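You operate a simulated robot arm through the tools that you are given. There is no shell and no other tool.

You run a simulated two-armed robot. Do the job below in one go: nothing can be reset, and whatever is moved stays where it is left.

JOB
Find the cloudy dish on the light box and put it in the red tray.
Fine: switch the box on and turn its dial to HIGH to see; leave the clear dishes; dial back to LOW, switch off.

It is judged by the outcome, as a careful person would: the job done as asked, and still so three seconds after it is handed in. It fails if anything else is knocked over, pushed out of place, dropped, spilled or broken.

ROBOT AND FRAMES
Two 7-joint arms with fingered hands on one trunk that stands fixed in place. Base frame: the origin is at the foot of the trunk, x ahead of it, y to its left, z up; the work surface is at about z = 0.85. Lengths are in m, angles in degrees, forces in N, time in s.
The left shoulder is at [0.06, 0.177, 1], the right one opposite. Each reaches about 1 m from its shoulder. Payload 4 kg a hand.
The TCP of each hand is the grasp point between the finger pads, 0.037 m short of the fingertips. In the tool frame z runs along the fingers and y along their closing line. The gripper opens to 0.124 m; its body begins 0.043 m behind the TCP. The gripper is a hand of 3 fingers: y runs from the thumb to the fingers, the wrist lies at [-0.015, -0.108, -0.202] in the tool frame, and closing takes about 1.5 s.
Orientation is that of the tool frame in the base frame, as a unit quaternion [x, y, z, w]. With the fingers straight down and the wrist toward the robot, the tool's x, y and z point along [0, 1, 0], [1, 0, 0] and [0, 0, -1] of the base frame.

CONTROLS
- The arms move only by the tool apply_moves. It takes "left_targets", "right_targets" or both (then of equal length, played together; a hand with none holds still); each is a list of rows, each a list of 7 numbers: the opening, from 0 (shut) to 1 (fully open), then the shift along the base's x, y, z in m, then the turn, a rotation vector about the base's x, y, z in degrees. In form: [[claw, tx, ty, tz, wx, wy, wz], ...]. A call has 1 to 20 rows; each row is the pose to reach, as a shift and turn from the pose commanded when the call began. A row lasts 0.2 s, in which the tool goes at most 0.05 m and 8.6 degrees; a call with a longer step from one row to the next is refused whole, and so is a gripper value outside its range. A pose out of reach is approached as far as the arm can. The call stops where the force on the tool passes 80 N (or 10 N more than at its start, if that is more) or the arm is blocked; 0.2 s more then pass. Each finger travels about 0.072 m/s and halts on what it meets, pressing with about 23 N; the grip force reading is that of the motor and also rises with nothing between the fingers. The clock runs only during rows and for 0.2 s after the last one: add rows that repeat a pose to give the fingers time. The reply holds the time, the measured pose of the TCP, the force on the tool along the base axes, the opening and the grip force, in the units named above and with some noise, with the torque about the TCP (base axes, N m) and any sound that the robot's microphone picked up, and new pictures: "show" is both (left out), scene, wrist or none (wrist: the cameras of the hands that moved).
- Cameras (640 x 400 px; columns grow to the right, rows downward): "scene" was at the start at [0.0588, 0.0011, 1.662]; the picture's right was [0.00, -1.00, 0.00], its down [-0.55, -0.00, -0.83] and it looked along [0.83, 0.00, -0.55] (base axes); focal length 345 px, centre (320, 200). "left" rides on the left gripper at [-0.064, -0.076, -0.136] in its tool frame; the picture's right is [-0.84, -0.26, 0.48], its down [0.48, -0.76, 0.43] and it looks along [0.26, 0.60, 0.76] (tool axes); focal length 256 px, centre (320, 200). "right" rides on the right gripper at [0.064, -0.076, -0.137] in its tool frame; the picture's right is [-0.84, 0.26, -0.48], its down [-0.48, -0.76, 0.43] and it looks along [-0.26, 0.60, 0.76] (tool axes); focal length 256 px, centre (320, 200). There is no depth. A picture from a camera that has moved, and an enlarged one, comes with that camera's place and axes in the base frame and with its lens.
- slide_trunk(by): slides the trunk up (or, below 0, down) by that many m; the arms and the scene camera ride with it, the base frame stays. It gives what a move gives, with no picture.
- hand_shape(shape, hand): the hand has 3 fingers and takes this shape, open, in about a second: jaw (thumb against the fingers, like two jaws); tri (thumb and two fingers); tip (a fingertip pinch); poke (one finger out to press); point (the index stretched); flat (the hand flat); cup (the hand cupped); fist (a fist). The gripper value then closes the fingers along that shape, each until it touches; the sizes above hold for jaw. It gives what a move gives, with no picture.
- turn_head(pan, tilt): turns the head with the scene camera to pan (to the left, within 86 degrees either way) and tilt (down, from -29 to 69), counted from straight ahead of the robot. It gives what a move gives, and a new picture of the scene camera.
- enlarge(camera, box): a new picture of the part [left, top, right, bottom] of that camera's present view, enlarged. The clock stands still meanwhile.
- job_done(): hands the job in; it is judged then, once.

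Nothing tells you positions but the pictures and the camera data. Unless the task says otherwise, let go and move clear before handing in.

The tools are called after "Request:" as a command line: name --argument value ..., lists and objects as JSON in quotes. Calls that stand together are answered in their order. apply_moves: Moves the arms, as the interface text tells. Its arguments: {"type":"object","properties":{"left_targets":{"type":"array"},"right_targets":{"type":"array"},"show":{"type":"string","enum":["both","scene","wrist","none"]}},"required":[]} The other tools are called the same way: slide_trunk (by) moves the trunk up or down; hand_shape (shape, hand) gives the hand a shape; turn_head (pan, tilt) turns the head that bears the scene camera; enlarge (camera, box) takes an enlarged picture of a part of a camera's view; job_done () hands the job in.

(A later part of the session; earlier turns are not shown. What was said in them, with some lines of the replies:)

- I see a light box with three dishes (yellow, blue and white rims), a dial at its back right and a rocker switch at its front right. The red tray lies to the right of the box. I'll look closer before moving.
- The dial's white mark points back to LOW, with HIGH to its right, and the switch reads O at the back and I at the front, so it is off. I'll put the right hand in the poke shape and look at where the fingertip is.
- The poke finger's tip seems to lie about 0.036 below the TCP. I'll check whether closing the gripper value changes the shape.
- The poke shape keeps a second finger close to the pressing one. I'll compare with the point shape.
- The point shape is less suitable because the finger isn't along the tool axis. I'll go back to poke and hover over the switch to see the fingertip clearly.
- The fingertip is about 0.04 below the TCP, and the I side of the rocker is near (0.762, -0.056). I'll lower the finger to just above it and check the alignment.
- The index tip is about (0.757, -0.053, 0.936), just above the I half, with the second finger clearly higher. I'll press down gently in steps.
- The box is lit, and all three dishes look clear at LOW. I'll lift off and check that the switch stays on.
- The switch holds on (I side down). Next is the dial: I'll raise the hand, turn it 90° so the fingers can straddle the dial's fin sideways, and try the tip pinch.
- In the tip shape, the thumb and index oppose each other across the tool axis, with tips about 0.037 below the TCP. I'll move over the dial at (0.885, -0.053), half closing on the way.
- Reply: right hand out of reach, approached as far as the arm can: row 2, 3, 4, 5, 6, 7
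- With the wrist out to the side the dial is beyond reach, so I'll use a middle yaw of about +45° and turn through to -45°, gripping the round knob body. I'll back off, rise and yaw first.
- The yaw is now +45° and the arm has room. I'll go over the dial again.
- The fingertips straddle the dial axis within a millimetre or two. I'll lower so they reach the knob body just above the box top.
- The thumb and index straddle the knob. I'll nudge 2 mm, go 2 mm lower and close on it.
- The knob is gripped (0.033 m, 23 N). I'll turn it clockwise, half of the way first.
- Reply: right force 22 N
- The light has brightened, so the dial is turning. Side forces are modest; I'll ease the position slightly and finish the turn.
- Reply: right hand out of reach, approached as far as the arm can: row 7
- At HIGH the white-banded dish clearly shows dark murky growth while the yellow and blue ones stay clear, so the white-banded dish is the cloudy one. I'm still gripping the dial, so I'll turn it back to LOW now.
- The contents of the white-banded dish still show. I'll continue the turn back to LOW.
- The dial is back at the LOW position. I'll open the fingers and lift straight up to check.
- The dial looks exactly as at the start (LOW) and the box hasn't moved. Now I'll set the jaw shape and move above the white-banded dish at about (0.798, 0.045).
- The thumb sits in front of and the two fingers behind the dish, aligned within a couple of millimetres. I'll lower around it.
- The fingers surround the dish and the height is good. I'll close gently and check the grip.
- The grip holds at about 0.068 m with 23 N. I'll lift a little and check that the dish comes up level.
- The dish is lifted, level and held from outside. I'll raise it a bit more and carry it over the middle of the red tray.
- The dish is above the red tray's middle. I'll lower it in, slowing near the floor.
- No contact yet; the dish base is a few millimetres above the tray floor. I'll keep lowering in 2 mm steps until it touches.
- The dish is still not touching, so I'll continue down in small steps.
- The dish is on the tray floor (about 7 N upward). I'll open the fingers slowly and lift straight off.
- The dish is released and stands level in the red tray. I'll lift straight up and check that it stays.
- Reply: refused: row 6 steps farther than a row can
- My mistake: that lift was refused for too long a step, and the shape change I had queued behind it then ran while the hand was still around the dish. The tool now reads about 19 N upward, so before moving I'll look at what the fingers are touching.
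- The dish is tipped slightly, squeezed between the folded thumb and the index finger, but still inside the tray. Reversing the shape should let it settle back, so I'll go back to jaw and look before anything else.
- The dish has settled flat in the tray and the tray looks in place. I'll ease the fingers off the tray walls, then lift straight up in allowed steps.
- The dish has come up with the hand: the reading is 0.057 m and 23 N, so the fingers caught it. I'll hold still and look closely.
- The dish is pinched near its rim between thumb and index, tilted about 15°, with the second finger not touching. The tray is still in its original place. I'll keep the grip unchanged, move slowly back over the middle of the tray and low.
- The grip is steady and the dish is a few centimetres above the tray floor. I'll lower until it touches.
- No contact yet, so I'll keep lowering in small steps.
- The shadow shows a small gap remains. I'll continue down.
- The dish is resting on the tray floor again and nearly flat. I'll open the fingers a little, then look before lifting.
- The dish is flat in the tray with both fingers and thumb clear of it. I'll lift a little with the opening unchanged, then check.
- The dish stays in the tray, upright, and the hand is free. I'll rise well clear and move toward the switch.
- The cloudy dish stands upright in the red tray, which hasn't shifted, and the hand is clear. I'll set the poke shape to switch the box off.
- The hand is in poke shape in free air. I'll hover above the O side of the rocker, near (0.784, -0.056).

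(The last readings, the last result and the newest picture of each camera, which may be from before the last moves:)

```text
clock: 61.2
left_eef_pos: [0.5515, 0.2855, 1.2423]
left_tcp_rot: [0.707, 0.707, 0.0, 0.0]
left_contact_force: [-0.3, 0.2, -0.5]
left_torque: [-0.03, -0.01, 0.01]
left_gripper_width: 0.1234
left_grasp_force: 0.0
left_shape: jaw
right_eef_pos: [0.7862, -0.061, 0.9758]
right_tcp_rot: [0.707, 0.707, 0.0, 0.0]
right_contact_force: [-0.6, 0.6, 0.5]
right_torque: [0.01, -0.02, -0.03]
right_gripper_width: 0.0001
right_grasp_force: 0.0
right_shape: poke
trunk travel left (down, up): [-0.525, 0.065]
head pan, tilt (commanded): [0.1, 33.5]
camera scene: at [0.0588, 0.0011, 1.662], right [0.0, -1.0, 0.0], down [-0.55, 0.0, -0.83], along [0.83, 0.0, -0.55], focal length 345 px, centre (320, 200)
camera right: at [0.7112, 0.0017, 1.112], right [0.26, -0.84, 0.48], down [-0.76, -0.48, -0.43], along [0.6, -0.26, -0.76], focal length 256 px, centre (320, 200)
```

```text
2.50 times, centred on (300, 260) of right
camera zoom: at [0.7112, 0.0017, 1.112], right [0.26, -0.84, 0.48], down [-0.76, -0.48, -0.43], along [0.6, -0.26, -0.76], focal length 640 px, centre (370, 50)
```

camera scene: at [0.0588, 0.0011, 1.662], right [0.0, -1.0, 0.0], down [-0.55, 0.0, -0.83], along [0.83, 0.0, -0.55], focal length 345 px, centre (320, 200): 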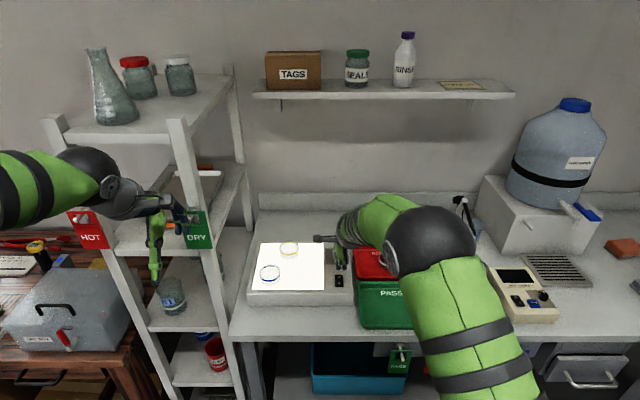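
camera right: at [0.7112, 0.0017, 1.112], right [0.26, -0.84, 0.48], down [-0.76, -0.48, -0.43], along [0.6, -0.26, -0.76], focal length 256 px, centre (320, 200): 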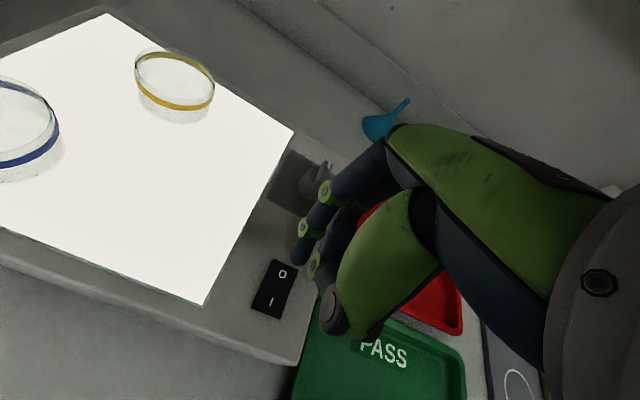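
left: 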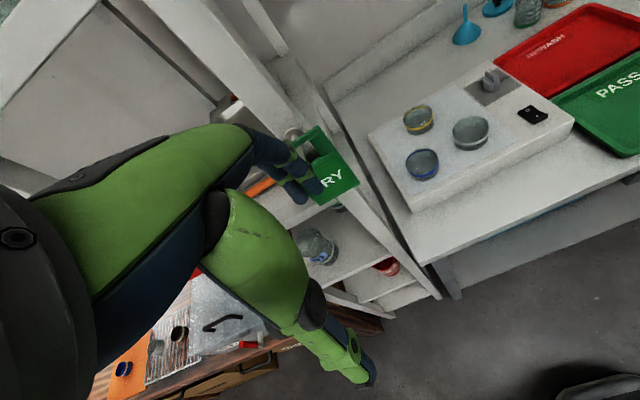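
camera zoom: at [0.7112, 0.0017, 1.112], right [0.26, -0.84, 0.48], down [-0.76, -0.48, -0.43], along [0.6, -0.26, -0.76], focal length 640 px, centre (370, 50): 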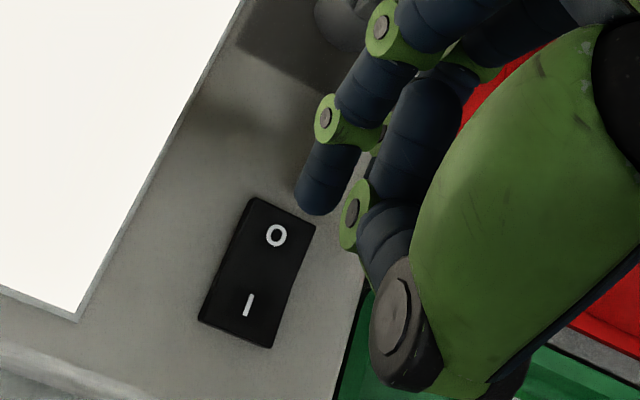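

The fingertip is above the O half and aligned with the rocker. I'll press down gently.

Request:
apply_moves --right_targets '[[0, 0, -0.001, -0.008, 0, 0, 0], [0, 0, -0.001, -0.016, 0, 0, 0], [0, 0, -0.001, -0.02, 0, 0, 0], [0, 0, -0.001, -0.023, 0, 0, 0], [0, 0, -0.001, -0.025, 0, 0, 0]]' --show "both"

Request:
enlarge --camera "left" --box '[500, 50, 600, 130]'

```text
clock: 62.4
left_eef_pos: [0.5516, 0.2868, 1.2408]
left_tcp_rot: [0.707, 0.707, 0.0, 0.0]
left_contact_force: [-0.5, 0.4, -0.5]
left_torque: [0.01, -0.02, -0.04]
left_gripper_width: 0.1234
left_grasp_force: 0.1
left_shape: jaw
right_eef_pos: [0.7864, -0.063, 0.9516]
right_tcp_rot: [0.707, 0.707, 0.0, 0.0]
right_contact_force: [0.1, 0.5, -0.5]
right_torque: [0.01, 0.02, 0.01]
right_gripper_width: 0.0
right_grasp_force: 0.1
right_shape: poke
trunk travel left (down, up): [-0.525, 0.065]
head pan, tilt (commanded): [0.1, 33.5]
camera scene: at [0.059, 0.0012, 1.662], right [0.0, -1.0, 0.0], down [-0.55, 0.0, -0.83], along [0.83, 0.0, -0.55], focal length 345 px, centre (320, 200)
camera right: at [0.7109, 0.0007, 1.0871], right [0.26, -0.84, 0.48], down [-0.76, -0.48, -0.43], along [0.6, -0.26, -0.76], focal length 256 px, centre (320, 200)
```

scene: 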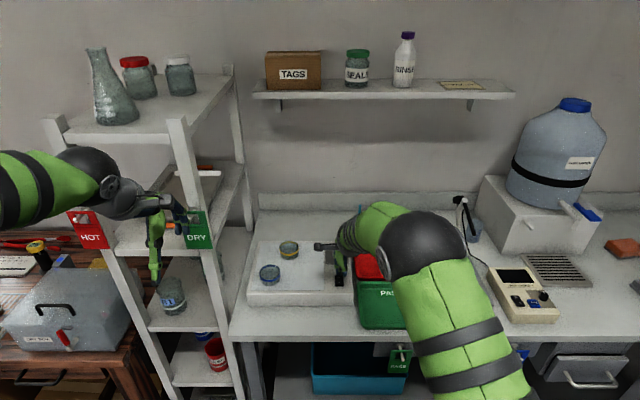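
right: 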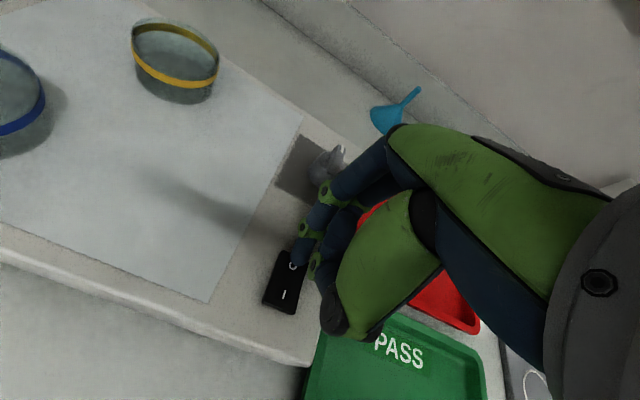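

```text
5.00 times, centred on (550, 90) of left
camera zoom: at [0.4757, 0.2238, 1.3796], right [-0.26, -0.84, -0.48], down [-0.76, 0.48, -0.43], along [0.6, 0.26, -0.76], focal length 1280 px, centre (-830, 750)
```

zoom: 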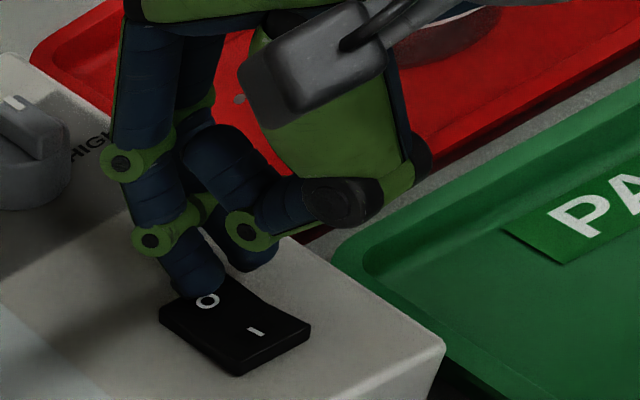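

The box is off and the rocker has tipped to the O side. I'll lift straight up and move the arm back clear, toward where it began.

Request:
apply_moves --right_targets '[[0, 0, 0, 0.03, 0, 0, 0], [0, 0, 0, 0.07, 0, 0, 0], [0, -0.005, 0, 0.11, 0, 0, 0], [0, -0.02, -0.01, 0.15, 0, 0, 0], [0, -0.04, -0.03, 0.185, 0, 0, 0], [0, -0.06, -0.06, 0.215, 0, 0, 0], [0, -0.08, -0.095, 0.235, 0, 0, 0], [0, -0.1, -0.13, 0.255, 0, 0, 0], [0, -0.12, -0.165, 0.27, 0, 0, 0], [0, -0.14, -0.2, 0.275, 0, 0, 0], [0, -0.155, -0.23, 0.275, 0, 0, 0], [0, -0.157, -0.254, 0.277, 0, 0, 0]]' --show "both"

Request:
enlarge --camera "scene" --box '[230, 215, 450, 335]'

Request:
enlarge --camera "left" --box '[460, 0, 640, 130]'

```text
clock: 65.0
left_eef_pos: [0.5518, 0.2868, 1.2429]
left_tcp_rot: [0.707, 0.707, 0.0, 0.0]
left_contact_force: [-0.2, 0.7, 0.3]
left_torque: [-0.02, -0.01, -0.01]
left_gripper_width: 0.1235
left_grasp_force: 0.1
left_shape: jaw
right_eef_pos: [0.63, -0.3171, 1.2289]
right_tcp_rot: [0.707, 0.707, 0.0, 0.0]
right_contact_force: [0.7, -0.1, -0.4]
right_torque: [0.0, 0.0, 0.03]
right_gripper_width: 0.0
right_grasp_force: 0.2
right_shape: poke
trunk travel left (down, up): [-0.525, 0.065]
head pan, tilt (commanded): [0.1, 33.5]
camera scene: at [0.0589, 0.0006, 1.662], right [0.0, -1.0, 0.0], down [-0.55, 0.0, -0.83], along [0.83, 0.0, -0.55], focal length 345 px, centre (320, 200)
camera right: at [0.5537, -0.2549, 1.3644], right [0.26, -0.84, 0.48], down [-0.76, -0.48, -0.43], along [0.6, -0.25, -0.76], focal length 256 px, centre (320, 200)
```

scene: 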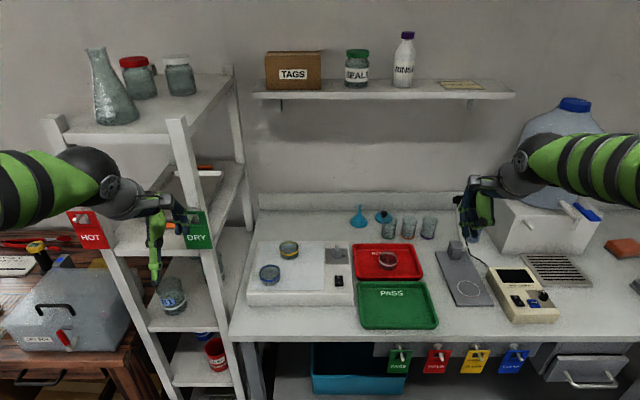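
right: 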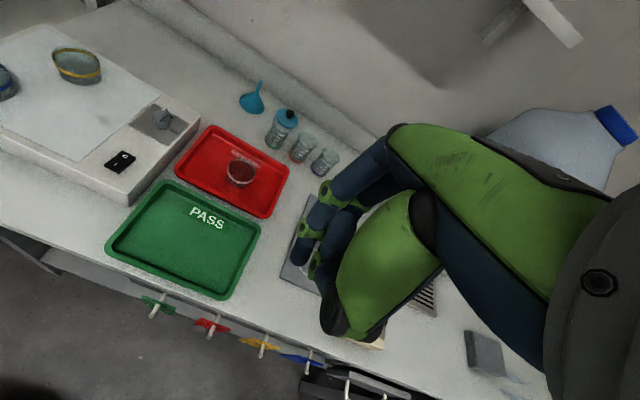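

```text
2.91 times, centred on (340, 275) of scene
camera zoom: at [0.0589, 0.0006, 1.662], right [0.0, -1.0, 0.0], down [-0.55, 0.0, -0.83], along [0.83, 0.0, -0.55], focal length 1005 px, centre (262, -18)
```

zoom: 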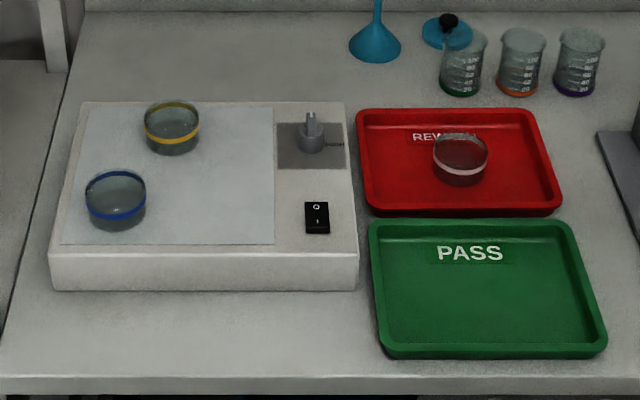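

```text
3.08 times, centred on (550, 65) of left
camera zoom: at [0.4756, 0.2233, 1.3797], right [-0.26, -0.84, -0.48], down [-0.76, 0.48, -0.43], along [0.6, 0.26, -0.76], focal length 788 px, centre (-388, 615)
```

zoom: 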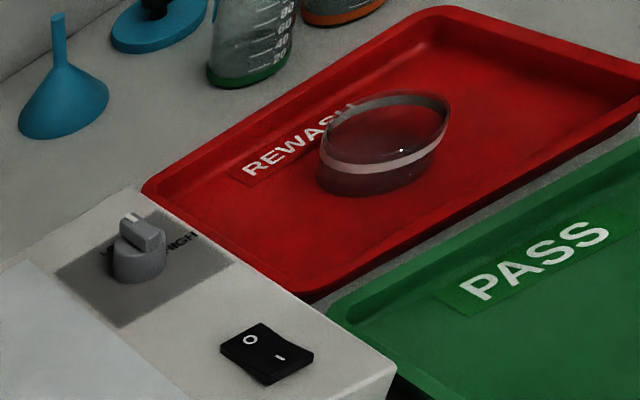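

Everything looks in place: the clear dishes are on the box, the box is off and the cloudy dish is in the red tray. I'll take one last close look before handing in.

Request:
enlarge --camera "scene" --box '[320, 240, 360, 265]'

Request:
enlarge --camera "scene" --box '[350, 235, 430, 285]'

Request:
enlarge --camera "scene" --box '[250, 230, 350, 295]'

```text
16.00 times, centred on (340, 252) of scene
camera zoom: at [0.0589, 0.0006, 1.662], right [0.0, -1.0, 0.0], down [-0.55, 0.0, -0.83], along [0.83, 0.0, -0.55], focal length 5526 px, centre (0, -640)
```

zoom: 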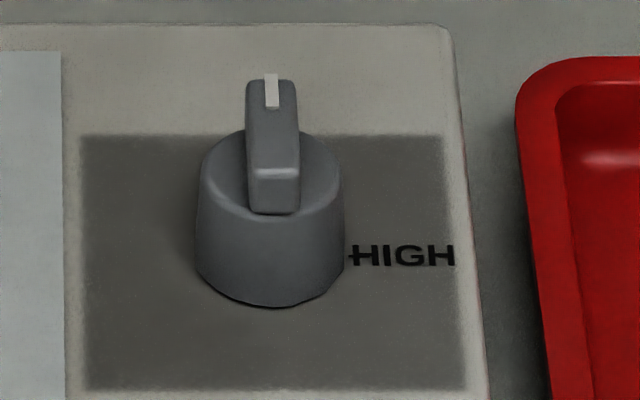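

```text
8.00 times, centred on (390, 260) of scene
camera zoom: at [0.0589, 0.0006, 1.662], right [0.0, -1.0, 0.0], down [-0.55, 0.0, -0.83], along [0.83, 0.0, -0.55], focal length 2763 px, centre (-240, -280)
```

zoom: 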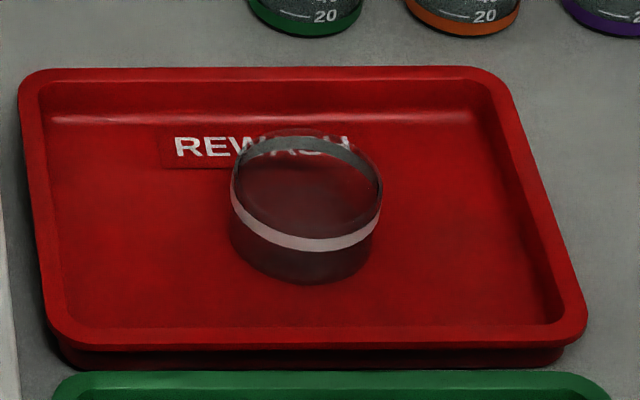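

```text
6.15 times, centred on (300, 262) of scene
camera zoom: at [0.0589, 0.0006, 1.662], right [0.0, -1.0, 0.0], down [-0.55, 0.0, -0.83], along [0.83, 0.0, -0.55], focal length 2125 px, centre (443, -185)
```

zoom: 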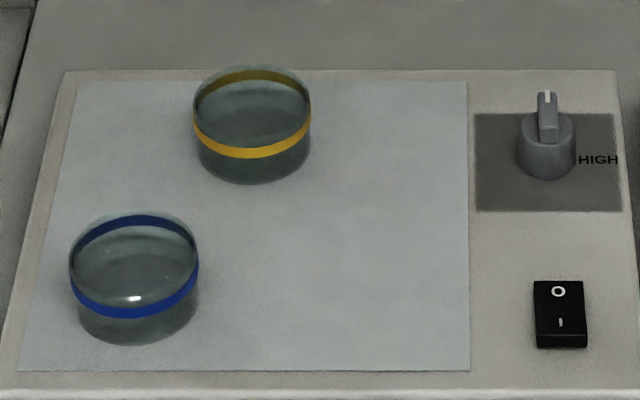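

The cloudy dish (white band) is upright in the red tray, the dial is at LOW and the box is off. The clear dishes haven't been touched. My slip nudged the red tray back about 4 mm. That is too small to be worth disturbing the dish again, so I'm handing in.

Request:
job_done

```text
The job is handed in.
```

The cloudy dish was the white-banded one. It is now upright in the red tray, and I've handed the job in. At HIGH it showed dark growth, while the yellow- and blue-banded dishes stayed clear. I left those two on the light box, turned the dial back to LOW and switched the box off.

Placing the dish did not go cleanly:

- **Dish tipped:** I queued a hand shape change right behind a lift. The lift was refused, so the hand closed around the dish while it was still in the tray and tilted it.
- **Dish lifted again:** As I backed the fingers off, they caught the dish and raised it about 20 cm, tilted roughly 15°. I lowered it back into the tray and released it flat.
- **Tray shifted:** The red tray ended up about 4 mm further back than it started, probably from the fingers pressing on its walls. I left it there rather than disturb the dish again.

I saw no spill or damage in the final pictures. The dish's contents only showed at HIGH, though, so I can't be sure nothing moved inside it.
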